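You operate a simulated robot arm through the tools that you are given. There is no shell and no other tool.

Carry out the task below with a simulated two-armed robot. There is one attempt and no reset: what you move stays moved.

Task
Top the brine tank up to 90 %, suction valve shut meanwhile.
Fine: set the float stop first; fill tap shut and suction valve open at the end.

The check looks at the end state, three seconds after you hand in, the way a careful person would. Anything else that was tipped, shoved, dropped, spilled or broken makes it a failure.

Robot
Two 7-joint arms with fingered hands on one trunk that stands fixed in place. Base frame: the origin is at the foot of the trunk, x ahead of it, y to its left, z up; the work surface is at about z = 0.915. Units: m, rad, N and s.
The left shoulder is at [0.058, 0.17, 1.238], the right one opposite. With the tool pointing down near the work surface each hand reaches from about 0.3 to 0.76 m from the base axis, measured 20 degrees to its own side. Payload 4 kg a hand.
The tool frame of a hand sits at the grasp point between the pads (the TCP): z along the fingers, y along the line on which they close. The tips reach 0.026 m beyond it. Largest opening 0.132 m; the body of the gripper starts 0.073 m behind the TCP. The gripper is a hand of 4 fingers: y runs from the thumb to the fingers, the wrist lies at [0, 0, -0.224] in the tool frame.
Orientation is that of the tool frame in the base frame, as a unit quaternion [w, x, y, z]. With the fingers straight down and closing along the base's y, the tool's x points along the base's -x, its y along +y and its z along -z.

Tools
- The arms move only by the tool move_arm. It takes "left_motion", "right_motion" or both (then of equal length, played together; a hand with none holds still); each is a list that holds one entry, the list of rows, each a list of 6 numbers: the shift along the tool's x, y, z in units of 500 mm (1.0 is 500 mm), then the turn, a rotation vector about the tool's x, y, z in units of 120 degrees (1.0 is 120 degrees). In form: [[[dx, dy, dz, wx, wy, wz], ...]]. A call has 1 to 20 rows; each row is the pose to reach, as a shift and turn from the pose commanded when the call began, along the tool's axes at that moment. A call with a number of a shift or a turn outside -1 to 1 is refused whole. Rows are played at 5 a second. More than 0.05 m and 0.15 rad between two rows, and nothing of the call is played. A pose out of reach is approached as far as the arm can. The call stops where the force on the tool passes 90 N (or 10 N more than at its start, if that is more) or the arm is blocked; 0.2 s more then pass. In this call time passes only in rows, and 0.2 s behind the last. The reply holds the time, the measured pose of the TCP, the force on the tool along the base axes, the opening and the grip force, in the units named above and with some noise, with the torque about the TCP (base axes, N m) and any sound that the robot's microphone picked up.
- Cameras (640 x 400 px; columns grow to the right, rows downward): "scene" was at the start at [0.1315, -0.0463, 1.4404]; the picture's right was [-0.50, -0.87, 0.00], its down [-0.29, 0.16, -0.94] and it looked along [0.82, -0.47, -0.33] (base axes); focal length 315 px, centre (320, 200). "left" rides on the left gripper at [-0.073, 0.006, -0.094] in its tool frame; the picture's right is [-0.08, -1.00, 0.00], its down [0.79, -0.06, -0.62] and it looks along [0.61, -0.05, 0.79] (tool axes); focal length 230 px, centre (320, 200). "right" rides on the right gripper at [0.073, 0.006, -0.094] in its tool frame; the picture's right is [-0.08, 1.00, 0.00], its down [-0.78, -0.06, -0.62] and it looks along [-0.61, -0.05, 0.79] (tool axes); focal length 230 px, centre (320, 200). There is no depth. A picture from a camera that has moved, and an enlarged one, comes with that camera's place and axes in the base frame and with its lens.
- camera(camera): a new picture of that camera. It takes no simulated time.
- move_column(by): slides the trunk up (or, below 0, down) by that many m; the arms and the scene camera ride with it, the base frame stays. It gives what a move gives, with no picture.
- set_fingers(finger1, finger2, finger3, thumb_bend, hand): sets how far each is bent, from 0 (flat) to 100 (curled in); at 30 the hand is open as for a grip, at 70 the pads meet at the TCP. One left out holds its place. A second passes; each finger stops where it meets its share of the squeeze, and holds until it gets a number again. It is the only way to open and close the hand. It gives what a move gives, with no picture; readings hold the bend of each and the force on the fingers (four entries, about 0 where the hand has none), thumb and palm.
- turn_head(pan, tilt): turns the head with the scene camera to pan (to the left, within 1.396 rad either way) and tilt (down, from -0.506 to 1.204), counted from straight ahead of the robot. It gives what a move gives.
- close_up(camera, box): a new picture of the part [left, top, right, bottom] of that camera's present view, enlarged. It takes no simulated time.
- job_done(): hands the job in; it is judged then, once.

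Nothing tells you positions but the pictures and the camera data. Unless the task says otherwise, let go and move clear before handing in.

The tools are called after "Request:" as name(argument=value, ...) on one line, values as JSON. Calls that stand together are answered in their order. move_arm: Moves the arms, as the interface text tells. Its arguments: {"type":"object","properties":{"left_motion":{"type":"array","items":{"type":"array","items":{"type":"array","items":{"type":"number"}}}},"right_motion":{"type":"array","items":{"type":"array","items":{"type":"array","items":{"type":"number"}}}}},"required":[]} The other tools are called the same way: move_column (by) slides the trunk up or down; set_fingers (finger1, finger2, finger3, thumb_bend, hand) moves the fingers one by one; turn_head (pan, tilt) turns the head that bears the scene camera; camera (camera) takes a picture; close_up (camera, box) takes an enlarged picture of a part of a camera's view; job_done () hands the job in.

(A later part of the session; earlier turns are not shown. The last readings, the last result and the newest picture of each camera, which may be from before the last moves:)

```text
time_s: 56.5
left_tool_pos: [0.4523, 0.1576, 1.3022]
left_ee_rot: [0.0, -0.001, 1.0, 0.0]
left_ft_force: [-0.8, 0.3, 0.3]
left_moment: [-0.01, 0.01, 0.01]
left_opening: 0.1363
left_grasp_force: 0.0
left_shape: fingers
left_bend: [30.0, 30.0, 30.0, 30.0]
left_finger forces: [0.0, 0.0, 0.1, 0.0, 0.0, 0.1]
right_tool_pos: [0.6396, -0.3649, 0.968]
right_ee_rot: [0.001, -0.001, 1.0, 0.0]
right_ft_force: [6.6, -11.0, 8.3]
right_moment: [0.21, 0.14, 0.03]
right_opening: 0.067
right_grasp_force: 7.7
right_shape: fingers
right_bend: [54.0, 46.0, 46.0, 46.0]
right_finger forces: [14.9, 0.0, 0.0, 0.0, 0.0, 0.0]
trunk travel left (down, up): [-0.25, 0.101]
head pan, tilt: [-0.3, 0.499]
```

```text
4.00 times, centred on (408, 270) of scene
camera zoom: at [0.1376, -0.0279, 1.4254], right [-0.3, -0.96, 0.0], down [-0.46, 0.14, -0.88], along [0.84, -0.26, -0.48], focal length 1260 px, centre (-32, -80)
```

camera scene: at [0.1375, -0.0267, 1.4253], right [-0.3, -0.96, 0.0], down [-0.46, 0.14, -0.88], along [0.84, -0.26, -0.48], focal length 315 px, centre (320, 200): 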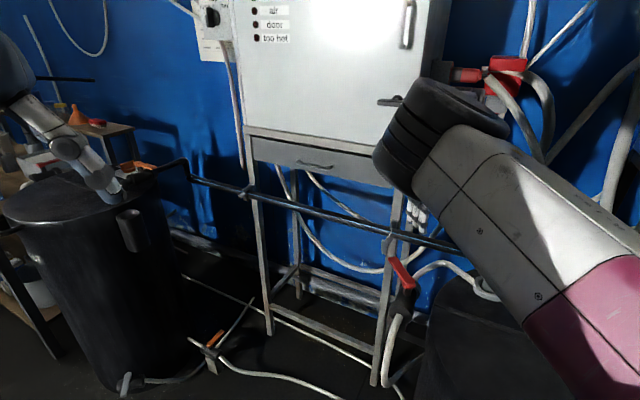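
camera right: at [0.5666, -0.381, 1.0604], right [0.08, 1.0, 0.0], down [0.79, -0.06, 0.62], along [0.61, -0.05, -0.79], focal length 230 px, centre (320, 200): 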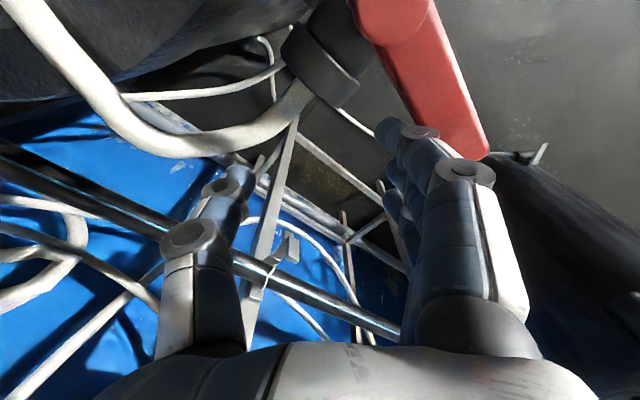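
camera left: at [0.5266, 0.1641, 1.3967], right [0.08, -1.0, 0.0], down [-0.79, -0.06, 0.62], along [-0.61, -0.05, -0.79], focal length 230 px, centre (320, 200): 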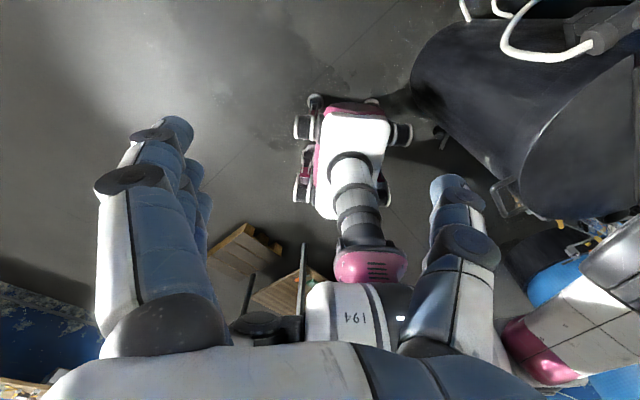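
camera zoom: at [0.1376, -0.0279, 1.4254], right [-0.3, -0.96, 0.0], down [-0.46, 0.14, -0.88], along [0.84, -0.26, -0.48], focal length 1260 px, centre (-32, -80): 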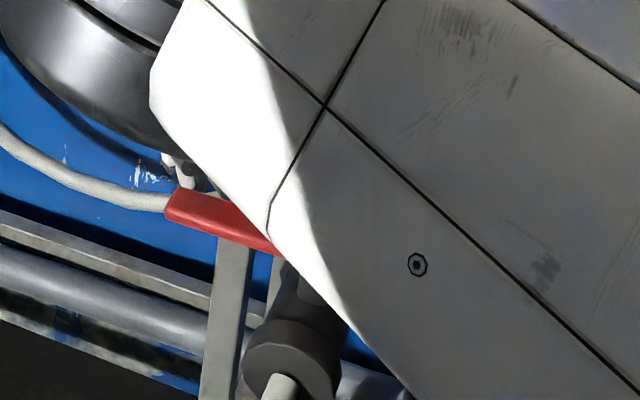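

The lever stayed put while force rose, so the suction valve is fully shut at its stop. I'll back off and rise, then check it.

Request:
move_arm(right_motion=[[[0, -0.03, 0, 0, 0, 0], [0, -0.07, 0, 0, 0, 0], [0, -0.1, 0, 0, 0, 0], [0, -0.1, -0.08, 0, 0, 0], [0, -0.1, -0.16, 0, 0, 0], [0, -0.1, -0.24, 0, 0, 0], [0, -0.1, -0.32, 0, 0, 0], [0, -0.1, -0.4, 0, 0, 0], [0, -0.1, -0.46, 0, 0, 0]]])

Request:
camera(camera="right")

Request:
close_up(camera="scene", box=[340, 220, 500, 320])

```text
time_s: 58.5
left_tool_pos: [0.4522, 0.1594, 1.3029]
left_ee_rot: [0.0, -0.001, 1.0, 0.0]
left_ft_force: [-0.6, -0.5, 0.1]
left_moment: [-0.02, 0.04, 0.01]
left_opening: 0.1363
left_grasp_force: 0.0
left_shape: fingers
left_bend: [30.0, 30.0, 30.0, 30.0]
left_finger forces: [0.1, 0.0, 0.0, 0.1, 0.0, 0.0]
right_tool_pos: [0.6384, -0.4161, 1.1987]
right_ee_rot: [0.001, 0.0, 1.0, 0.001]
right_ft_force: [-0.6, -0.4, 0.6]
right_moment: [0.01, 0.02, 0.0]
right_opening: 0.0831
right_grasp_force: 0.0
right_shape: fingers
right_bend: [46.0, 46.0, 46.0, 46.0]
right_finger forces: [0.0, 0.0, 0.0, 0.0, 0.0, 0.0]
trunk travel left (down, up): [-0.25, 0.101]
head pan, tilt: [-0.3, 0.499]
```

```text
taken
camera right: at [0.5652, -0.4099, 1.2921], right [0.08, 1.0, 0.0], down [0.78, -0.06, 0.62], along [0.62, -0.05, -0.79], focal length 230 px, centre (320, 200)
```

right: 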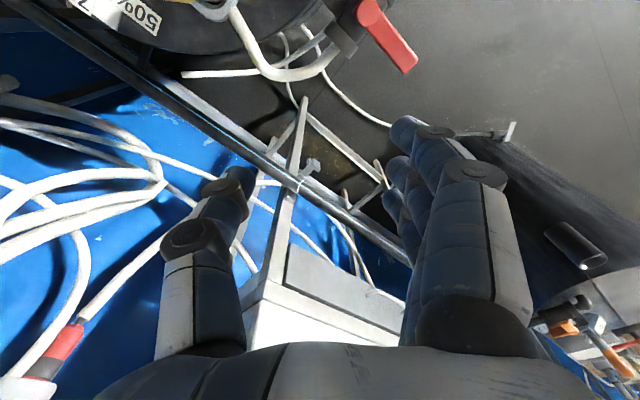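

```text
4.00 times, centred on (420, 270) of scene
camera zoom: at [0.1372, -0.0269, 1.4253], right [-0.3, -0.96, 0.0], down [-0.46, 0.14, -0.88], along [0.84, -0.26, -0.48], focal length 1260 px, centre (-80, -80)
```

zoom: 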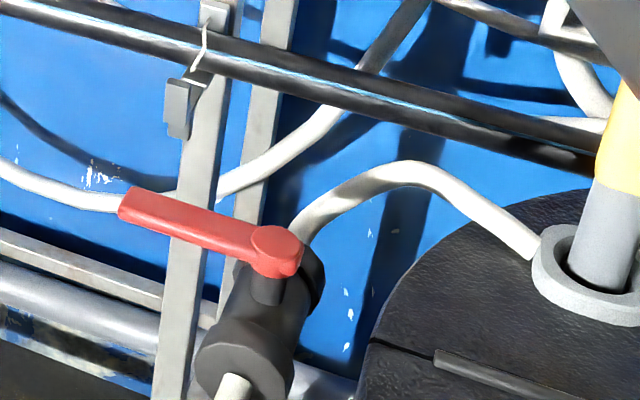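

The suction valve is now across its pipe: shut. Next I carry the right hand over to the fill tap (hub ≈ [0.343,-0.755,0.986]).

Request:
move_arm(right_motion=[[[0.051, -0.056, 0, 0, 0, 0], [0.103, -0.112, 0, 0, 0, 0], [0.154, -0.168, 0, 0, 0, 0], [0.205, -0.223, 0, 0, 0, 0], [0.257, -0.279, 0, 0, 0, 0], [0.308, -0.335, 0, 0, 0, 0], [0.359, -0.391, 0, 0, 0, 0], [0.411, -0.447, 0.02, 0, 0, 0], [0.462, -0.503, 0.05, 0, 0, 0], [0.513, -0.558, 0.08, 0, 0, 0], [0.565, -0.614, 0.11, 0, 0, 0], [0.616, -0.67, 0.14, 0, 0, 0]]])

Request:
camera(camera="right")

Request:
turn_head(pan=-0.95, tilt=0.55)

Request:
camera(camera="scene")

```text
time_s: 61.1
left_tool_pos: [0.4521, 0.1575, 1.3021]
left_ee_rot: [0.0, -0.001, 1.0, -0.001]
left_ft_force: [0.4, -0.3, -0.7]
left_moment: [0.02, -0.01, 0.01]
left_opening: 0.1363
left_grasp_force: 0.0
left_shape: fingers
left_bend: [30.0, 30.0, 30.0, 30.0]
left_finger forces: [0.1, 0.1, 0.0, 0.0, 0.0, 0.0]
right_tool_pos: [0.3299, -0.7524, 1.125]
right_ee_rot: [0.001, 0.0, 1.0, 0.0]
right_ft_force: [0.2, -0.2, 0.6]
right_moment: [0.0, 0.0, -0.02]
right_opening: 0.0832
right_grasp_force: 0.1
right_shape: fingers
right_bend: [46.0, 46.0, 46.0, 46.0]
right_finger forces: [0.1, 0.1, 0.0, 0.0, 0.0, 0.0]
trunk travel left (down, up): [-0.25, 0.101]
head pan, tilt: [-0.3, 0.499]
```

```text
taken
camera right: at [0.2576, -0.7457, 1.2183], right [0.08, 1.0, 0.0], down [0.78, -0.06, 0.62], along [0.62, -0.05, -0.79], focal length 230 px, centre (320, 200)
```

right: 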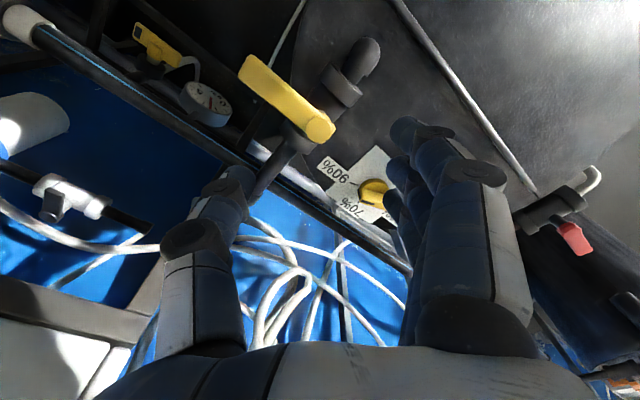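

```text
time_s: 62.1
left_tool_pos: [0.452, 0.1589, 1.3022]
left_ee_rot: [0.0, -0.001, 1.0, -0.001]
left_ft_force: [-0.4, -0.2, 0.0]
left_moment: [0.0, 0.01, 0.0]
left_opening: 0.1362
left_grasp_force: 0.0
left_shape: fingers
left_bend: [30.0, 30.0, 30.0, 30.0]
left_finger forces: [0.1, 0.1, 0.0, 0.0, 0.0, 0.1]
right_tool_pos: [0.3327, -0.7493, 1.1256]
right_ee_rot: [0.001, 0.001, 1.0, 0.0]
right_ft_force: [0.1, -0.2, -0.1]
right_moment: [0.01, 0.02, -0.02]
right_opening: 0.0831
right_grasp_force: 0.1
right_shape: fingers
right_bend: [46.0, 46.0, 46.0, 46.0]
right_finger forces: [0.0, 0.1, 0.0, 0.1, 0.0, 0.0]
trunk travel left (down, up): [-0.25, 0.101]
head pan, tilt: [-0.949, 0.55]
```

```text
taken
camera scene: at [0.1031, -0.0728, 1.4207], right [-0.81, -0.58, 0.0], down [-0.3, 0.42, -0.85], along [0.5, -0.69, -0.52], focal length 315 px, centre (320, 200)
```

scene: 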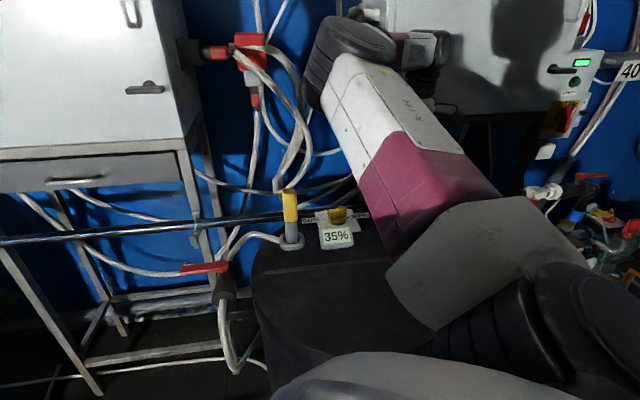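

The fill tap lever is in view beneath the hand. I'll zoom in to fix its geometry.

Request:
close_up(camera="right", box=[200, 20, 400, 180])

```text
2.50 times, centred on (300, 100) of right
camera zoom: at [0.2584, -0.7441, 1.2193], right [0.08, 1.0, 0.0], down [0.78, -0.06, 0.62], along [0.61, -0.05, -0.79], focal length 575 px, centre (370, 450)
```

zoom: 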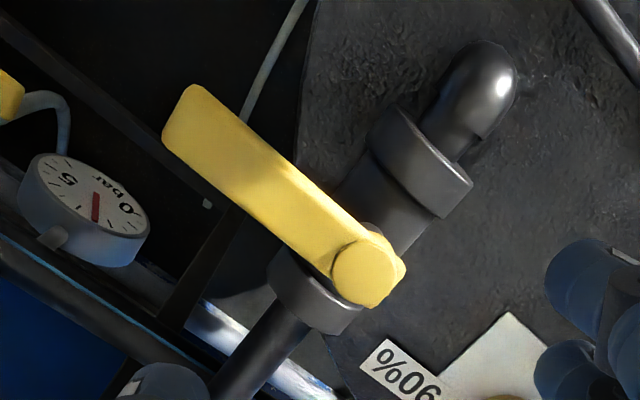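

Hub top ≈ [0.344,-0.754,0.99], lever tip ≈ [0.284,-0.817]. I'll use the thumb on the far side of the lever and open the fingers wide so they stay clear of the valve body.

Request:
set_fingers(hand="right", finger1=15, finger2=15, finger3=15, thumb_bend=46)

Request:
move_arm(right_motion=[[[0.005, -0.02, 0.05, 0, 0, 0], [0.01, -0.038, 0.1, 0, 0, 0]]])

Request:
camera(camera="right")

Request:
camera(camera="scene")

```text
time_s: 63.1
left_tool_pos: [0.452, 0.1591, 1.3023]
left_ee_rot: [0.0, 0.0, 1.0, 0.0]
left_ft_force: [0.4, 0.1, 0.2]
left_moment: [-0.01, 0.01, -0.02]
left_opening: 0.1363
left_grasp_force: 0.0
left_shape: fingers
left_bend: [30.0, 30.0, 30.0, 30.0]
left_finger forces: [0.0, 0.0, 0.1, 0.0, 0.0, 0.1]
right_tool_pos: [0.3311, -0.7494, 1.126]
right_ee_rot: [-0.001, 0.001, 1.0, 0.001]
right_ft_force: [0.8, 0.4, 0.6]
right_moment: [0.03, -0.04, 0.01]
right_opening: 0.1253
right_grasp_force: 0.0
right_shape: fingers
right_bend: [15.0, 15.0, 15.0, 46.0]
right_finger forces: [0.0, 0.0, 0.0, 0.0, 0.0, 0.1]
trunk travel left (down, up): [-0.25, 0.101]
head pan, tilt: [-0.949, 0.55]
```

```text
time_s: 63.7
left_tool_pos: [0.452, 0.1589, 1.3023]
left_ee_rot: [0.0, 0.0, 1.0, 0.0]
left_ft_force: [-0.3, -0.3, 1.2]
left_moment: [0.03, 0.0, 0.0]
left_opening: 0.1361
left_grasp_force: 0.1
left_shape: fingers
left_bend: [30.0, 30.0, 30.0, 30.0]
left_finger forces: [0.0, 0.0, 0.1, 0.0, 0.0, 0.1]
right_tool_pos: [0.325, -0.7692, 1.0753]
right_ee_rot: [0.001, -0.001, 1.0, -0.001]
right_ft_force: [0.6, -0.2, 1.1]
right_moment: [-0.03, -0.02, 0.01]
right_opening: 0.1255
right_grasp_force: 0.2
right_shape: fingers
right_bend: [15.0, 15.0, 15.0, 46.0]
right_finger forces: [0.1, 0.0, 0.0, 0.0, 0.1, 0.0]
trunk travel left (down, up): [-0.25, 0.101]
head pan, tilt: [-0.949, 0.55]
```

```text
taken
camera right: at [0.2524, -0.7635, 1.1694], right [0.08, 1.0, 0.0], down [0.79, -0.06, 0.62], along [0.61, -0.05, -0.79], focal length 230 px, centre (320, 200)
```

right: 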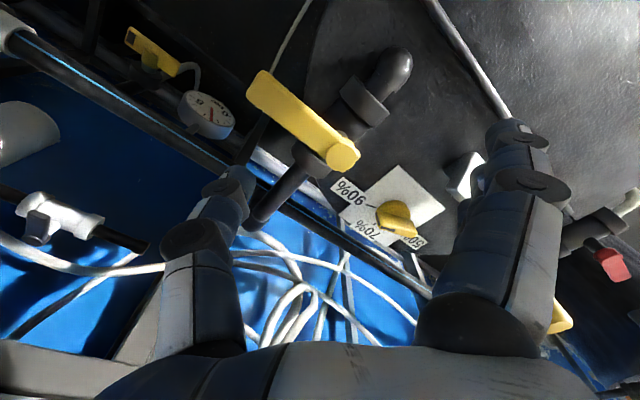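

```text
taken
camera scene: at [0.1029, -0.0731, 1.4207], right [-0.81, -0.58, 0.0], down [-0.3, 0.42, -0.85], along [0.5, -0.69, -0.52], focal length 315 px, centre (320, 200)
```

scene: 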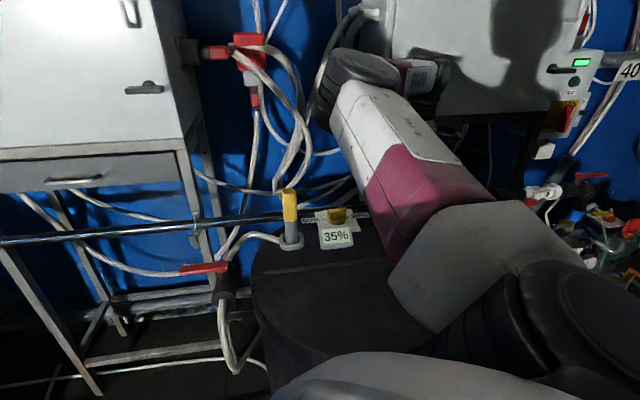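

Request:
move_arm(right_motion=[[[0, 0, 0.05, 0, 0, 0], [0, 0, 0.1, 0, 0, 0]]])

Request:
camera(camera="right")

```text
time_s: 64.3
left_tool_pos: [0.4525, 0.1591, 1.3021]
left_ee_rot: [0.001, -0.001, 1.0, 0.0]
left_ft_force: [0.6, 0.9, 0.0]
left_moment: [-0.03, 0.02, 0.01]
left_opening: 0.1358
left_grasp_force: 0.1
left_shape: fingers
left_bend: [30.0, 30.0, 30.0, 30.0]
left_finger forces: [0.0, 0.0, 0.0, 0.0, 0.0, 0.0]
right_tool_pos: [0.3248, -0.7684, 1.0263]
right_ee_rot: [0.0, 0.0, 1.0, 0.001]
right_ft_force: [0.0, -0.2, -0.7]
right_moment: [0.01, -0.05, 0.01]
right_opening: 0.1253
right_grasp_force: 0.0
right_shape: fingers
right_bend: [15.0, 15.0, 15.0, 46.0]
right_finger forces: [0.0, 0.1, 0.0, 0.0, 0.0, 0.0]
trunk travel left (down, up): [-0.25, 0.101]
head pan, tilt: [-0.949, 0.55]
```

```text
taken
camera right: at [0.2519, -0.7628, 1.12], right [0.08, 1.0, 0.0], down [0.78, -0.06, 0.62], along [0.61, -0.05, -0.79], focal length 230 px, centre (320, 200)
```

right: 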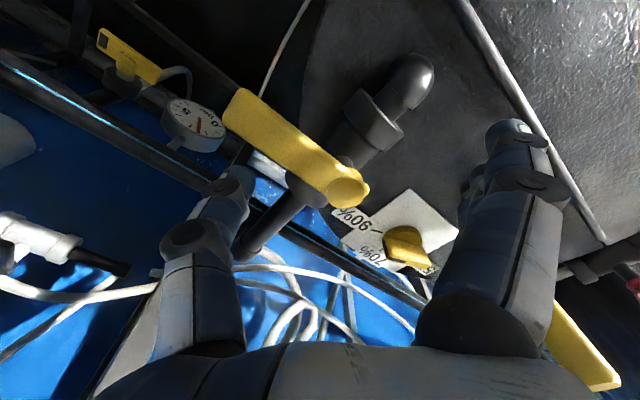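

Request:
move_arm(right_motion=[[[0, 0, 0.032, 0, 0, 0], [0, 0, 0.064, 0, 0, 0]]])

Request:
camera(camera="right")

Request:
close_up(camera="right", box=[180, 60, 420, 260])

```text
time_s: 64.9
left_tool_pos: [0.4521, 0.16, 1.3019]
left_ee_rot: [0.0, 0.0, 1.0, 0.0]
left_ft_force: [0.0, 0.0, -0.8]
left_moment: [-0.02, 0.0, -0.01]
left_opening: 0.136
left_grasp_force: 0.0
left_shape: fingers
left_bend: [30.0, 30.0, 30.0, 30.0]
left_finger forces: [0.0, 0.0, 0.0, 0.0, 0.0, 0.0]
right_tool_pos: [0.3259, -0.7671, 0.994]
right_ee_rot: [0.0, 0.0, 1.0, 0.0]
right_ft_force: [-0.4, 0.6, -0.8]
right_moment: [-0.02, -0.01, 0.01]
right_opening: 0.1252
right_grasp_force: 0.0
right_shape: fingers
right_bend: [15.0, 15.0, 15.0, 46.0]
right_finger forces: [0.0, 0.1, 0.1, 0.0, 0.1, 0.0]
trunk travel left (down, up): [-0.25, 0.101]
head pan, tilt: [-0.949, 0.55]
```

```text
taken
camera right: at [0.2527, -0.7623, 1.0878], right [0.08, 1.0, 0.0], down [0.79, -0.06, 0.62], along [0.61, -0.05, -0.79], focal length 230 px, centre (320, 200)
```

right: 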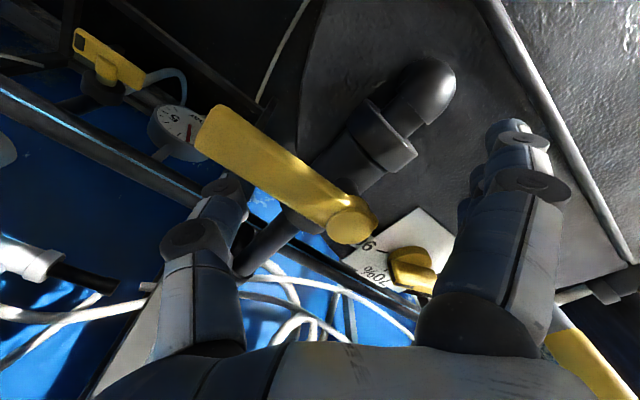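

```text
2.00 times, centred on (300, 160) of right
camera zoom: at [0.2527, -0.7623, 1.0878], right [0.08, 1.0, 0.0], down [0.79, -0.06, 0.62], along [0.61, -0.05, -0.79], focal length 460 px, centre (360, 280)
```

zoom: 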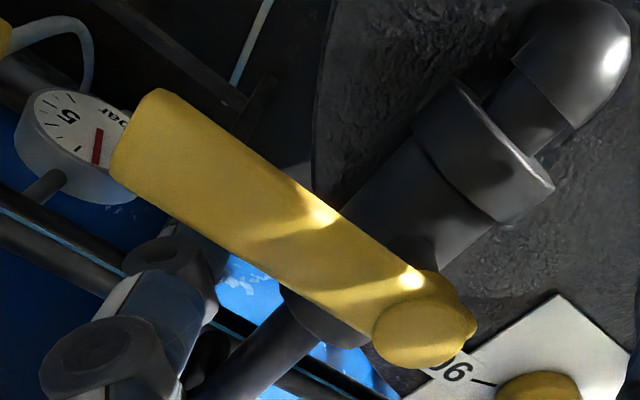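

The thumb is on the far side of the yellow lever. I'll start pushing it clockwise (toward pointing at the spout) and read the force.

Request:
move_arm(right_motion=[[[0.0102, 0.014, 0, 0, 0, 0], [0.031, 0.0264, 0, 0, 0, 0], [0.0538, 0.0488, 0, 0, 0, 0]]])

Request:
camera(camera="right")

```text
time_s: 65.7
left_tool_pos: [0.4518, 0.1601, 1.3022]
left_ee_rot: [0.0, 0.0, 1.0, 0.0]
left_ft_force: [0.5, -0.9, 0.1]
left_moment: [-0.01, 0.0, 0.04]
left_opening: 0.1358
left_grasp_force: 0.2
left_shape: fingers
left_bend: [30.0, 30.0, 30.0, 30.0]
left_finger forces: [0.1, 0.0, 0.0, 0.0, 0.0, 0.0]
right_tool_pos: [0.2989, -0.7444, 0.9938]
right_ee_rot: [0.001, -0.001, 1.0, 0.0]
right_ft_force: [2.3, -3.1, 0.4]
right_moment: [-0.01, -0.03, 0.13]
right_opening: 0.1275
right_grasp_force: 1.2
right_shape: fingers
right_bend: [15.0, 15.0, 15.0, 46.0]
right_finger forces: [0.1, 0.1, 0.0, 0.0, 2.7, 0.1]
trunk travel left (down, up): [-0.25, 0.101]
head pan, tilt: [-0.949, 0.55]
```

```text
taken
camera right: at [0.226, -0.7386, 1.0874], right [0.08, 1.0, 0.0], down [0.79, -0.06, 0.62], along [0.61, -0.05, -0.79], focal length 230 px, centre (320, 200)
```

right: 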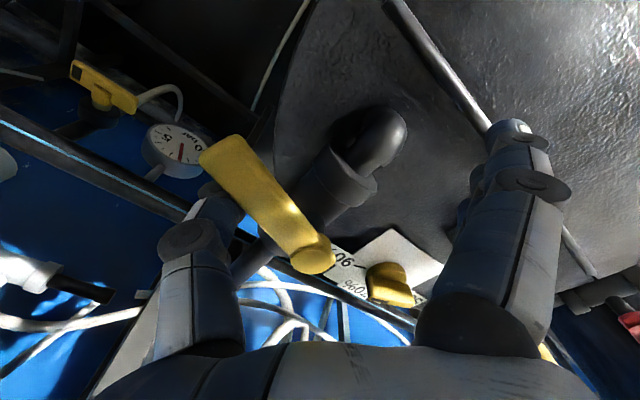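

The lever moves with only ~4 N, so clockwise is the opening direction. I'll continue along the arc until it lies along the pipe.

Request:
move_arm(right_motion=[[[0.0162, 0.0276, 0, 0, 0, 0], [0.0248, 0.0582, 0, 0, 0, 0], [0.025, 0.09, 0, 0, 0, 0], [0.02, 0.11, 0, 0, 0, 0], [0.0148, 0.1268, 0, 0, 0, 0]]])

Request:
camera(camera="right")

Request:
close_up(camera="scene", box=[280, 180, 400, 260])

```text
time_s: 66.9
left_tool_pos: [0.4526, 0.1584, 1.3026]
left_ee_rot: [0.0, -0.001, 1.0, 0.0]
left_ft_force: [0.4, -1.1, 0.5]
left_moment: [0.0, 0.02, -0.02]
left_opening: 0.1362
left_grasp_force: 0.0
left_shape: fingers
left_bend: [30.0, 30.0, 30.0, 30.0]
left_finger forces: [0.1, 0.0, 0.0, 0.0, 0.0, 0.1]
right_tool_pos: [0.2929, -0.6821, 0.9949]
right_ee_rot: [0.0, 0.0, 1.0, 0.0]
right_ft_force: [-1.1, -4.3, -1.5]
right_moment: [0.06, -0.02, -0.06]
right_opening: 0.1304
right_grasp_force: 1.6
right_shape: fingers
right_bend: [15.0, 15.0, 15.0, 45.0]
right_finger forces: [0.1, 0.0, 0.0, 0.0, 3.8, 0.0]
trunk travel left (down, up): [-0.25, 0.101]
head pan, tilt: [-0.949, 0.55]
```

```text
taken
camera right: at [0.2195, -0.676, 1.0881], right [0.08, 1.0, 0.0], down [0.78, -0.06, 0.62], along [0.61, -0.05, -0.79], focal length 230 px, centre (320, 200)
```

right: 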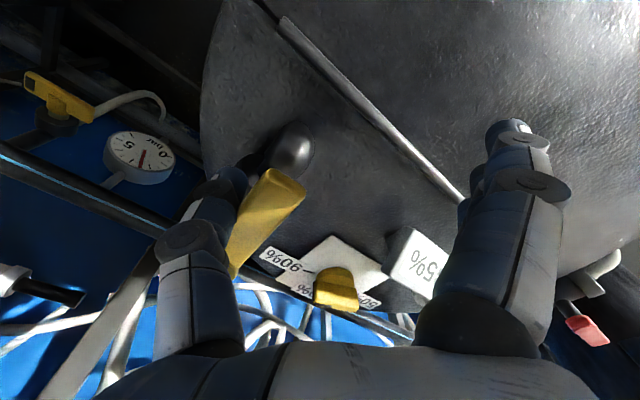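

```text
5.00 times, centred on (340, 220) of scene
camera zoom: at [0.103, -0.0736, 1.4207], right [-0.81, -0.58, 0.0], down [-0.3, 0.43, -0.85], along [0.5, -0.69, -0.52], focal length 1575 px, centre (220, 100)
```

zoom: 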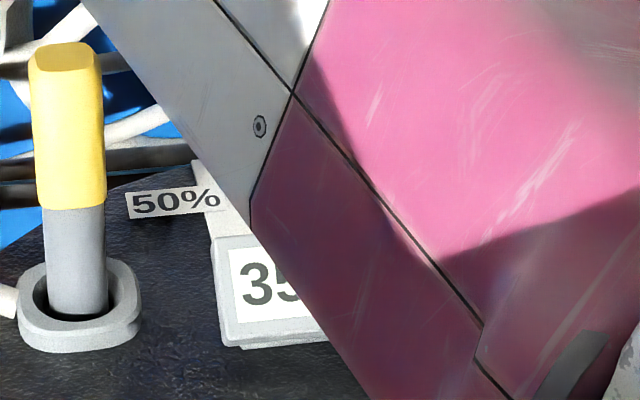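

The lever now points at ≈ 137°, along the pipe toward the spout: open. I'll nudge slightly further to make sure it's against its stop, then check the read-out.

Request:
move_arm(right_motion=[[[-0.006, 0.007, 0, 0, 0, 0], [-0.012, 0.014, 0, 0, 0, 0]]])

Request:
close_up(camera="right", box=[180, 100, 460, 320])

Request:
close_up(camera="scene", box=[280, 180, 400, 260])

```text
time_s: 67.5
left_tool_pos: [0.452, 0.1577, 1.3021]
left_ee_rot: [0.002, 0.0, 1.0, 0.0]
left_ft_force: [-0.2, -0.2, -0.4]
left_moment: [0.02, -0.02, -0.02]
left_opening: 0.1361
left_grasp_force: 0.1
left_shape: fingers
left_bend: [30.0, 30.0, 30.0, 30.0]
left_finger forces: [0.0, 0.0, 0.0, 0.0, 0.1, 0.1]
right_tool_pos: [0.2959, -0.6749, 0.9946]
right_ee_rot: [0.0, 0.002, 1.0, 0.0]
right_ft_force: [-14.2, -11.5, 0.1]
right_moment: [0.02, -0.06, -0.81]
right_opening: 0.135
right_grasp_force: 9.5
right_shape: fingers
right_bend: [15.0, 15.0, 15.0, 44.0]
right_finger forces: [0.1, 0.0, 0.0, 0.1, 18.7, 0.1]
trunk travel left (down, up): [-0.25, 0.101]
head pan, tilt: [-0.949, 0.55]
```

```text
1.82 times, centred on (320, 210) of right
camera zoom: at [0.2224, -0.6698, 1.0876], right [0.08, 1.0, 0.0], down [0.79, -0.06, 0.62], along [0.61, -0.05, -0.79], focal length 418 px, centre (320, 182)
```

zoom: 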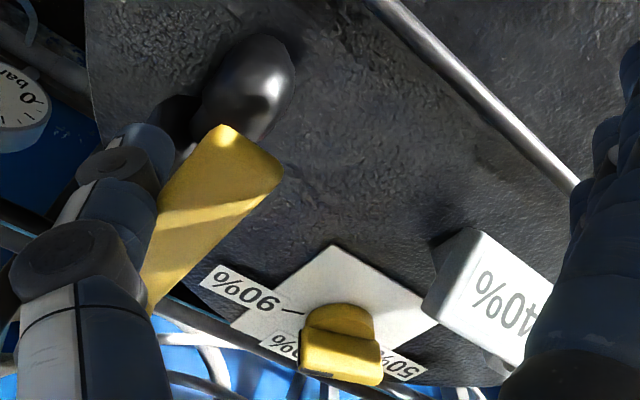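

```text
5.00 times, centred on (340, 220) of scene
camera zoom: at [0.1009, -0.0747, 1.4208], right [-0.81, -0.58, 0.0], down [-0.3, 0.43, -0.85], along [0.5, -0.69, -0.52], focal length 1575 px, centre (220, 100)
```

zoom: 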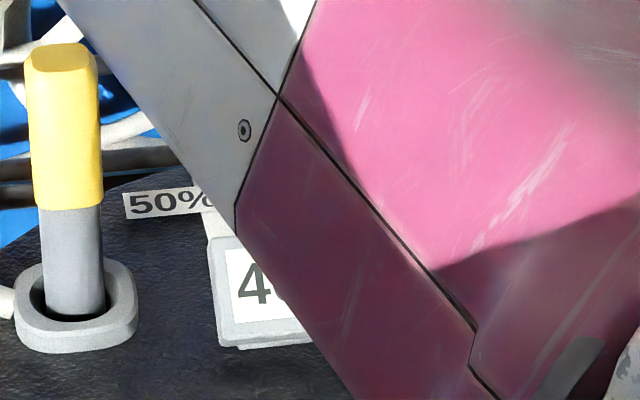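

The read-out has risen to 40 %: it is filling, lever at its stop. I'll ease off the lever and check the float-stop knob still points at 90 %.

Request:
move_arm(right_motion=[[[0.012, -0.02, 0, 0, 0, 0]]])

Request:
close_up(camera="right", box=[260, 220, 420, 320])

Request:
camera(camera="right")

```text
time_s: 67.9
left_tool_pos: [0.4504, 0.1589, 1.301]
left_ee_rot: [0.0, 0.0, 1.0, 0.0]
left_ft_force: [0.0, 0.0, -0.3]
left_moment: [-0.03, 0.0, 0.02]
left_opening: 0.1361
left_grasp_force: 0.1
left_shape: fingers
left_bend: [30.0, 30.0, 30.0, 30.0]
left_finger forces: [0.0, 0.0, 0.0, 0.1, 0.0, 0.0]
right_tool_pos: [0.2938, -0.6835, 0.9947]
right_ee_rot: [0.002, -0.002, 1.0, 0.001]
right_ft_force: [-1.2, -1.6, 1.7]
right_moment: [-0.09, -0.02, -0.03]
right_opening: 0.1271
right_grasp_force: 1.2
right_shape: fingers
right_bend: [15.0, 15.0, 15.0, 46.0]
right_finger forces: [0.0, 0.0, 0.0, 0.0, 2.8, 0.0]
trunk travel left (down, up): [-0.25, 0.101]
head pan, tilt: [-0.949, 0.55]
```

```text
4.00 times, centred on (340, 270) of right
camera zoom: at [0.2206, -0.6781, 1.0875], right [0.07, 1.0, 0.0], down [0.78, -0.06, 0.62], along [0.62, -0.04, -0.79], focal length 920 px, centre (240, -80)
```

zoom: 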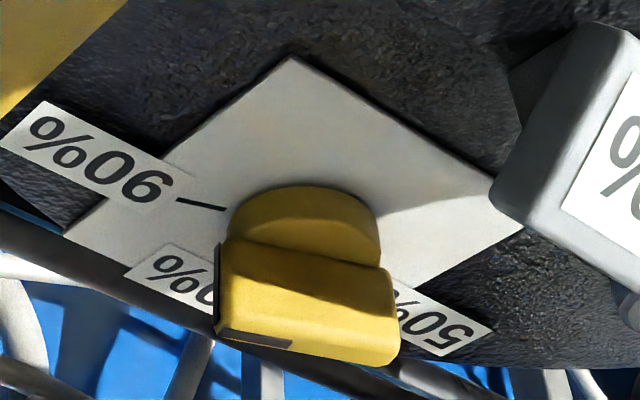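

```text
taken
camera right: at [0.2206, -0.6781, 1.0875], right [0.07, 1.0, 0.0], down [0.78, -0.06, 0.62], along [0.62, -0.04, -0.79], focal length 230 px, centre (320, 200)
```

right: 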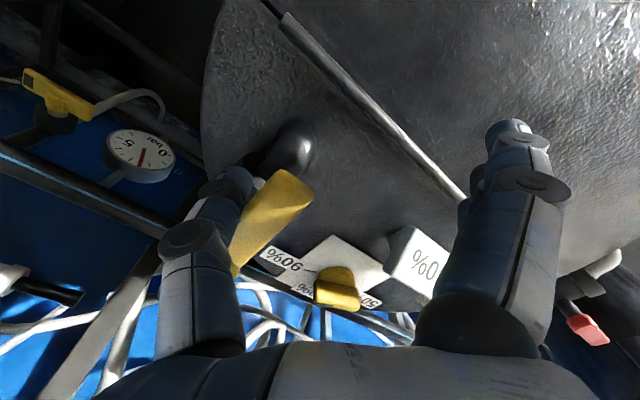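

The float stop still points to 90 % and the tap is open. While it fills, I'll take the hand off the lever, lift, and place it ready on the other side for closing.

Request:
move_arm(right_motion=[[[0.02, -0.02, 0, 0, 0, 0], [0.02, -0.02, -0.06, 0, 0, 0], [0.02, -0.02, -0.12, 0, 0, 0], [-0.01, 0.03, -0.13, 0, 0, 0], [-0.05, 0.08, -0.13, 0, 0, 0]]])

Request:
camera(camera="right")

Request:
close_up(camera="scene", box=[260, 160, 420, 260])

```text
time_s: 69.1
left_tool_pos: [0.4511, 0.1603, 1.3027]
left_ee_rot: [-0.001, -0.002, 1.0, 0.0]
left_ft_force: [0.2, -0.8, -0.1]
left_moment: [-0.02, 0.01, -0.01]
left_opening: 0.1361
left_grasp_force: 0.0
left_shape: fingers
left_bend: [30.0, 30.0, 30.0, 30.0]
left_finger forces: [0.0, 0.1, 0.0, 0.0, 0.0, 0.0]
right_tool_pos: [0.3193, -0.6446, 1.0603]
right_ee_rot: [0.0, 0.0, 1.0, 0.0]
right_ft_force: [-0.6, 0.1, 0.9]
right_moment: [-0.01, 0.03, 0.01]
right_opening: 0.1261
right_grasp_force: 0.1
right_shape: fingers
right_bend: [15.0, 15.0, 15.0, 46.0]
right_finger forces: [0.1, 0.0, 0.1, 0.0, 0.1, 0.0]
trunk travel left (down, up): [-0.25, 0.101]
head pan, tilt: [-0.949, 0.55]
```

```text
taken
camera right: at [0.2461, -0.6386, 1.1535], right [0.08, 1.0, 0.0], down [0.79, -0.06, 0.62], along [0.61, -0.05, -0.79], focal length 230 px, centre (320, 200)
```

right: 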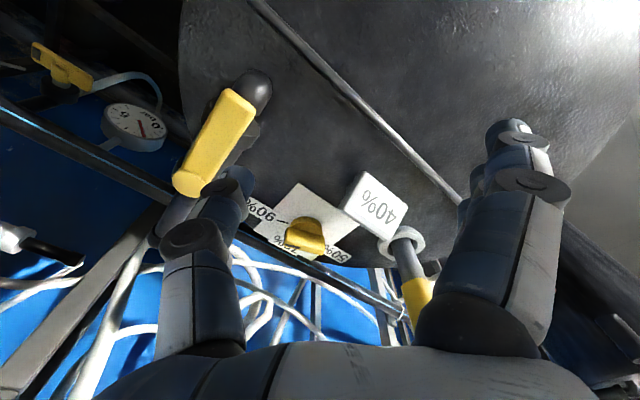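

```text
4.00 times, centred on (340, 210) of scene
camera zoom: at [0.1029, -0.0728, 1.4207], right [-0.81, -0.58, 0.0], down [-0.3, 0.42, -0.85], along [0.5, -0.69, -0.52], focal length 1260 px, centre (240, 160)
```

zoom: 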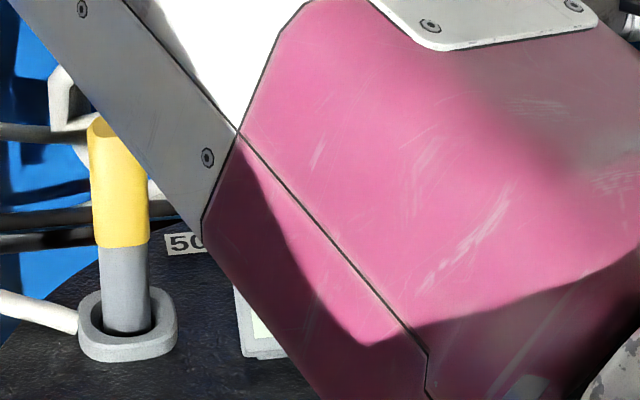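

The display reads 40 % and the lever lies along the pipe. I'll wait in place and watch the level.

Request:
move_arm(right_motion=[[[0, 0, 0, 0, 0, 0], [0, 0, 0, 0, 0, 0], [0, 0, 0, 0, 0, 0], [0, 0, 0, 0, 0, 0], [0, 0, 0, 0, 0, 0], [0, 0, 0, 0, 0, 0], [0, 0, 0, 0, 0, 0], [0, 0, 0, 0, 0, 0], [0, 0, 0, 0, 0, 0], [0, 0, 0, 0, 0, 0]]])

Request:
close_up(camera="right", box=[150, 50, 430, 280])

```text
time_s: 71.3
left_tool_pos: [0.4519, 0.1589, 1.303]
left_ee_rot: [0.0, -0.001, 1.0, -0.001]
left_ft_force: [0.6, -0.4, -0.2]
left_moment: [0.0, 0.02, 0.01]
left_opening: 0.1362
left_grasp_force: 0.0
left_shape: fingers
left_bend: [30.0, 30.0, 30.0, 30.0]
left_finger forces: [0.0, 0.0, 0.0, 0.0, 0.0, 0.0]
right_tool_pos: [0.3187, -0.6451, 1.0585]
right_ee_rot: [0.0, 0.0, 1.0, 0.0]
right_ft_force: [-0.6, -0.3, -1.0]
right_moment: [0.0, -0.01, 0.01]
right_opening: 0.126
right_grasp_force: 0.0
right_shape: fingers
right_bend: [15.0, 15.0, 15.0, 46.0]
right_finger forces: [0.1, 0.0, 0.0, 0.0, 0.1, 0.0]
trunk travel left (down, up): [-0.25, 0.101]
head pan, tilt: [-0.949, 0.55]
```

```text
1.74 times, centred on (290, 165) of right
camera zoom: at [0.2462, -0.6389, 1.1532], right [0.08, 1.0, 0.0], down [0.78, -0.06, 0.62], along [0.61, -0.05, -0.79], focal length 400 px, centre (372, 261)
```

zoom: 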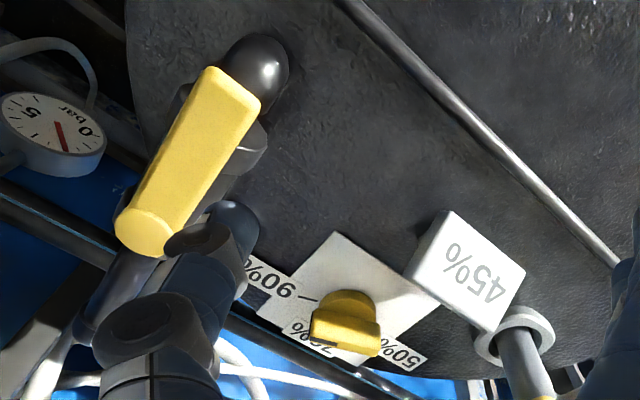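

45 % and rising about 2 %/s. The float stop is set, so I'll keep waiting and checking.

Request:
move_arm(right_motion=[[[-0.015, 0.015, 0, 0, 0, 0], [-0.015, 0.015, 0, 0, 0, 0], [-0.015, 0.015, 0, 0, 0, 0], [-0.015, 0.015, 0, 0, 0, 0], [-0.015, 0.015, 0, 0, 0, 0], [-0.015, 0.015, 0, 0, 0, 0], [-0.015, 0.015, 0, 0, 0, 0], [-0.015, 0.015, 0, 0, 0, 0], [-0.015, 0.015, 0, 0, 0, 0], [-0.015, 0.015, 0, 0, 0, 0], [-0.015, 0.015, 0, 0, 0, 0], [-0.015, 0.015, 0, 0, 0, 0], [-0.015, 0.015, 0, 0, 0, 0], [-0.015, 0.015, 0, 0, 0, 0], [-0.015, 0.015, 0, 0, 0, 0], [-0.015, 0.015, 0, 0, 0, 0], [-0.015, 0.015, 0, 0, 0, 0], [-0.015, 0.015, 0, 0, 0, 0], [-0.015, 0.015, 0, 0, 0, 0], [-0.015, 0.015, 0, 0, 0, 0]]])

Request:
close_up(camera="right", box=[150, 50, 430, 280])

```text
time_s: 75.5
left_tool_pos: [0.4529, 0.1596, 1.3029]
left_ee_rot: [0.0, -0.001, 1.0, 0.0]
left_ft_force: [-0.3, -0.3, 0.2]
left_moment: [0.04, -0.02, 0.01]
left_opening: 0.136
left_grasp_force: 0.1
left_shape: fingers
left_bend: [30.0, 30.0, 30.0, 30.0]
left_finger forces: [0.0, 0.0, 0.0, 0.0, 0.0, 0.0]
right_tool_pos: [0.3269, -0.6362, 1.06]
right_ee_rot: [0.0, 0.0, 1.0, 0.0]
right_ft_force: [-0.1, 0.3, -0.5]
right_moment: [0.01, -0.01, 0.01]
right_opening: 0.1261
right_grasp_force: 0.0
right_shape: fingers
right_bend: [15.0, 15.0, 15.0, 46.0]
right_finger forces: [0.0, 0.0, 0.0, 0.0, 0.1, 0.0]
trunk travel left (down, up): [-0.25, 0.101]
head pan, tilt: [-0.949, 0.55]
```

```text
1.74 times, centred on (290, 165) of right
camera zoom: at [0.2538, -0.6311, 1.1531], right [0.08, 1.0, 0.0], down [0.78, -0.06, 0.62], along [0.61, -0.05, -0.79], focal length 400 px, centre (372, 261)
```

zoom: 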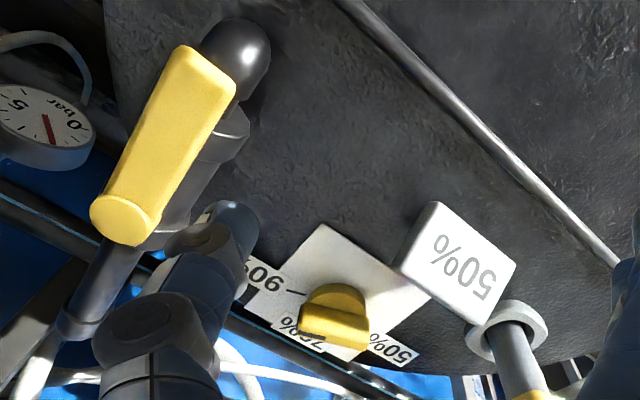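

50 % now; roughly 1.3 %/s. I'll wait three more spans and look again.

Request:
move_arm(right_motion=[[[0, 0, 0, 0, 0, 0], [0, 0, 0, 0, 0, 0], [0, 0, 0, 0, 0, 0], [0, 0, 0, 0, 0, 0], [0, 0, 0, 0, 0, 0], [0, 0, 0, 0, 0, 0], [0, 0, 0, 0, 0, 0], [0, 0, 0, 0, 0, 0], [0, 0, 0, 0, 0, 0], [0, 0, 0, 0, 0, 0], [0, 0, 0, 0, 0, 0], [0, 0, 0, 0, 0, 0], [0, 0, 0, 0, 0, 0], [0, 0, 0, 0, 0, 0], [0, 0, 0, 0, 0, 0], [0, 0, 0, 0, 0, 0], [0, 0, 0, 0, 0, 0], [0, 0, 0, 0, 0, 0], [0, 0, 0, 0, 0, 0], [0, 0, 0, 0, 0, 0]]])

Request:
close_up(camera="right", box=[280, 120, 420, 240])

Request:
move_arm(right_motion=[[[0, 0, 0, 0, 0, 0], [0, 0, 0, 0, 0, 0], [0, 0, 0, 0, 0, 0], [0, 0, 0, 0, 0, 0], [0, 0, 0, 0, 0, 0], [0, 0, 0, 0, 0, 0], [0, 0, 0, 0, 0, 0], [0, 0, 0, 0, 0, 0], [0, 0, 0, 0, 0, 0], [0, 0, 0, 0, 0, 0], [0, 0, 0, 0, 0, 0], [0, 0, 0, 0, 0, 0], [0, 0, 0, 0, 0, 0], [0, 0, 0, 0, 0, 0], [0, 0, 0, 0, 0, 0], [0, 0, 0, 0, 0, 0], [0, 0, 0, 0, 0, 0], [0, 0, 0, 0, 0, 0], [0, 0, 0, 0, 0, 0], [0, 0, 0, 0, 0, 0]]])

Request:
close_up(camera="right", box=[280, 120, 420, 240])

```text
time_s: 79.7
left_tool_pos: [0.4518, 0.159, 1.3024]
left_ee_rot: [0.0, -0.001, 1.0, 0.0]
left_ft_force: [0.5, -0.1, -0.5]
left_moment: [0.01, 0.06, -0.01]
left_opening: 0.1359
left_grasp_force: 0.0
left_shape: fingers
left_bend: [30.0, 30.0, 30.0, 30.0]
left_finger forces: [0.1, 0.0, 0.0, 0.0, 0.1, 0.1]
right_tool_pos: [0.3274, -0.6367, 1.059]
right_ee_rot: [0.0, 0.0, 1.0, -0.001]
right_ft_force: [-0.3, 0.4, 0.3]
right_moment: [0.02, 0.02, 0.01]
right_opening: 0.1263
right_grasp_force: 0.0
right_shape: fingers
right_bend: [15.0, 15.0, 15.0, 46.0]
right_finger forces: [0.0, 0.0, 0.0, 0.1, 0.0, 0.0]
trunk travel left (down, up): [-0.25, 0.101]
head pan, tilt: [-0.949, 0.55]
```

```text
3.33 times, centred on (350, 180) of right
camera zoom: at [0.2538, -0.6311, 1.153], right [0.08, 1.0, 0.0], down [0.78, -0.06, 0.62], along [0.61, -0.05, -0.79], focal length 767 px, centre (220, 267)
```

zoom: 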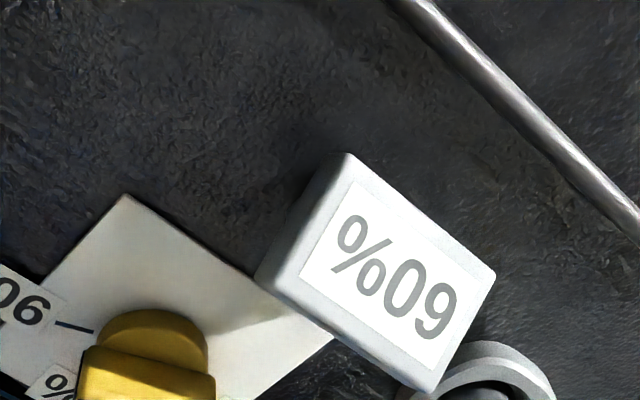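

```text
time_s: 83.9
left_tool_pos: [0.4522, 0.1597, 1.3015]
left_ee_rot: [0.0, -0.002, 1.0, 0.0]
left_ft_force: [0.9, 0.2, -0.2]
left_moment: [0.0, 0.01, 0.03]
left_opening: 0.1359
left_grasp_force: 0.0
left_shape: fingers
left_bend: [30.0, 30.0, 30.0, 30.0]
left_finger forces: [0.0, 0.1, 0.0, 0.0, 0.0, 0.0]
right_tool_pos: [0.3273, -0.6374, 1.0592]
right_ee_rot: [0.0, 0.0, 1.0, 0.0]
right_ft_force: [-0.5, -0.7, 1.1]
right_moment: [0.01, 0.0, -0.01]
right_opening: 0.1262
right_grasp_force: 0.0
right_shape: fingers
right_bend: [15.0, 15.0, 15.0, 46.0]
right_finger forces: [0.1, 0.1, 0.1, 0.0, 0.0, 0.0]
trunk travel left (down, up): [-0.25, 0.101]
head pan, tilt: [-0.949, 0.55]
```

```text
3.33 times, centred on (350, 180) of right
camera zoom: at [0.2538, -0.6311, 1.1531], right [0.08, 1.0, 0.0], down [0.78, -0.06, 0.62], along [0.61, -0.05, -0.79], focal length 767 px, centre (220, 267)
```

zoom: 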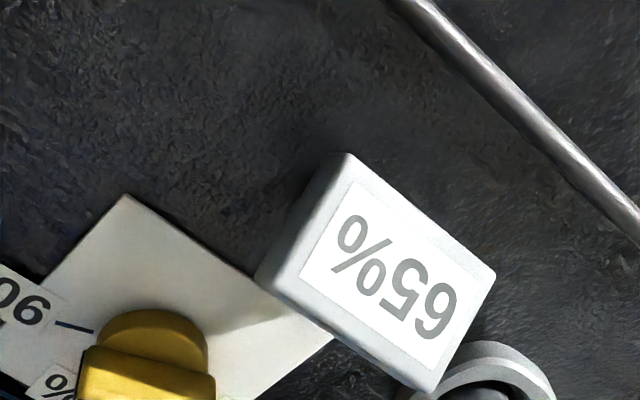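

65 % at 84 s. Two more spans should bring it to about 80 %.

Request:
move_arm(right_motion=[[[0, 0, 0, 0, 0, 0], [0, 0, 0, 0, 0, 0], [0, 0, 0, 0, 0, 0], [0, 0, 0, 0, 0, 0], [0, 0, 0, 0, 0, 0], [0, 0, 0, 0, 0, 0], [0, 0, 0, 0, 0, 0], [0, 0, 0, 0, 0, 0], [0, 0, 0, 0, 0, 0], [0, 0, 0, 0, 0, 0], [0, 0, 0, 0, 0, 0], [0, 0, 0, 0, 0, 0], [0, 0, 0, 0, 0, 0], [0, 0, 0, 0, 0, 0], [0, 0, 0, 0, 0, 0], [0, 0, 0, 0, 0, 0], [0, 0, 0, 0, 0, 0], [0, 0, 0, 0, 0, 0], [0, 0, 0, 0, 0, 0], [0, 0, 0, 0, 0, 0]]])

Request:
move_arm(right_motion=[[[0, 0, 0, 0, 0, 0], [0, 0, 0, 0, 0, 0], [0, 0, 0, 0, 0, 0], [0, 0, 0, 0, 0, 0], [0, 0, 0, 0, 0, 0], [0, 0, 0, 0, 0, 0], [0, 0, 0, 0, 0, 0], [0, 0, 0, 0, 0, 0], [0, 0, 0, 0, 0, 0], [0, 0, 0, 0, 0, 0], [0, 0, 0, 0, 0, 0], [0, 0, 0, 0, 0, 0], [0, 0, 0, 0, 0, 0], [0, 0, 0, 0, 0, 0], [0, 0, 0, 0, 0, 0], [0, 0, 0, 0, 0, 0]]])

Request:
close_up(camera="right", box=[150, 50, 430, 280])

```text
time_s: 88.1
left_tool_pos: [0.4517, 0.1591, 1.3024]
left_ee_rot: [-0.001, -0.002, 1.0, 0.0]
left_ft_force: [-0.1, -0.6, -0.2]
left_moment: [0.02, 0.0, 0.04]
left_opening: 0.1361
left_grasp_force: 0.1
left_shape: fingers
left_bend: [30.0, 30.0, 30.0, 30.0]
left_finger forces: [0.0, 0.0, 0.1, 0.0, 0.0, 0.0]
right_tool_pos: [0.3269, -0.6372, 1.0596]
right_ee_rot: [0.001, 0.0, 1.0, 0.0]
right_ft_force: [0.1, 0.0, 0.3]
right_moment: [0.03, 0.01, 0.02]
right_opening: 0.1262
right_grasp_force: 0.0
right_shape: fingers
right_bend: [15.0, 15.0, 15.0, 46.0]
right_finger forces: [0.1, 0.1, 0.0, 0.1, 0.1, 0.0]
trunk travel left (down, up): [-0.25, 0.101]
head pan, tilt: [-0.949, 0.55]
```

```text
time_s: 91.5
left_tool_pos: [0.4513, 0.1587, 1.3027]
left_ee_rot: [0.001, -0.001, 1.0, -0.001]
left_ft_force: [0.4, 0.3, 0.4]
left_moment: [0.04, 0.0, 0.0]
left_opening: 0.136
left_grasp_force: 0.1
left_shape: fingers
left_bend: [30.0, 30.0, 30.0, 30.0]
left_finger forces: [0.0, 0.1, 0.0, 0.1, 0.1, 0.1]
right_tool_pos: [0.3275, -0.6373, 1.0601]
right_ee_rot: [0.0, -0.001, 1.0, 0.0]
right_ft_force: [-0.1, 0.3, 0.0]
right_moment: [-0.04, -0.01, 0.0]
right_opening: 0.1262
right_grasp_force: 0.1
right_shape: fingers
right_bend: [15.0, 15.0, 15.0, 46.0]
right_finger forces: [0.0, 0.0, 0.1, 0.0, 0.1, 0.0]
trunk travel left (down, up): [-0.25, 0.101]
head pan, tilt: [-0.949, 0.55]
```

```text
1.74 times, centred on (290, 165) of right
camera zoom: at [0.2538, -0.6311, 1.1531], right [0.08, 1.0, 0.0], down [0.78, -0.06, 0.62], along [0.61, -0.05, -0.79], focal length 400 px, centre (372, 261)
```

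zoom: 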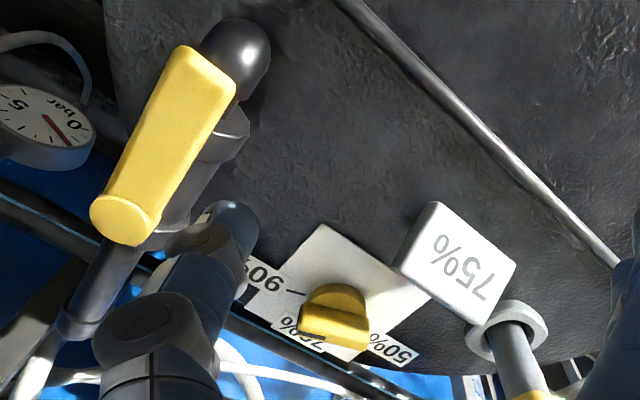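

75 %. The pressure gauge needle seems to have shifted; I'll look closer at it while continuing.

Request:
close_up(camera="right", box=[140, 60, 220, 140])

Request:
camera(camera="right")

```text
5.00 times, centred on (180, 100) of right
camera zoom: at [0.2538, -0.6311, 1.1531], right [0.08, 1.0, 0.0], down [0.78, -0.06, 0.62], along [0.61, -0.05, -0.79], focal length 1150 px, centre (1020, 700)
```

zoom: 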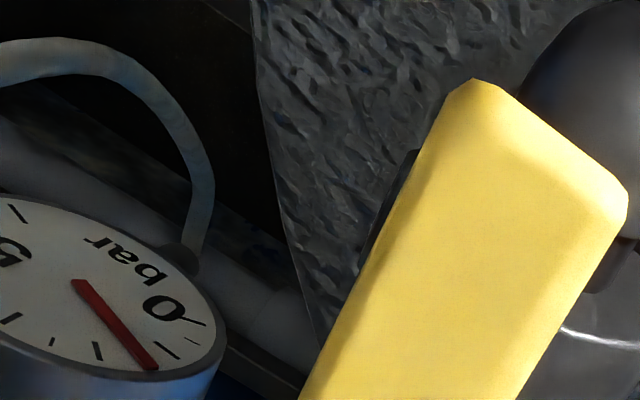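

```text
taken
camera right: at [0.2538, -0.6311, 1.1531], right [0.08, 1.0, 0.0], down [0.78, -0.06, 0.62], along [0.61, -0.05, -0.79], focal length 230 px, centre (320, 200)
```

right: 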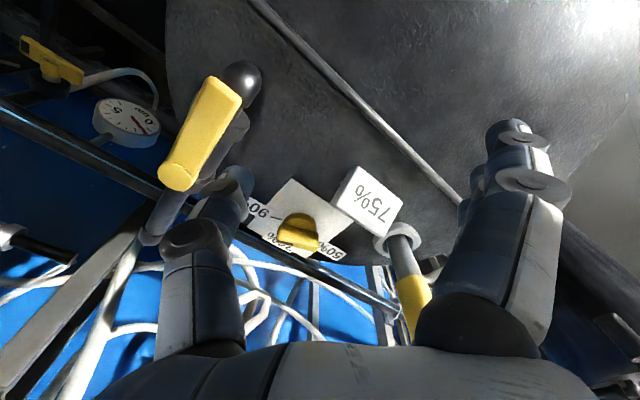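

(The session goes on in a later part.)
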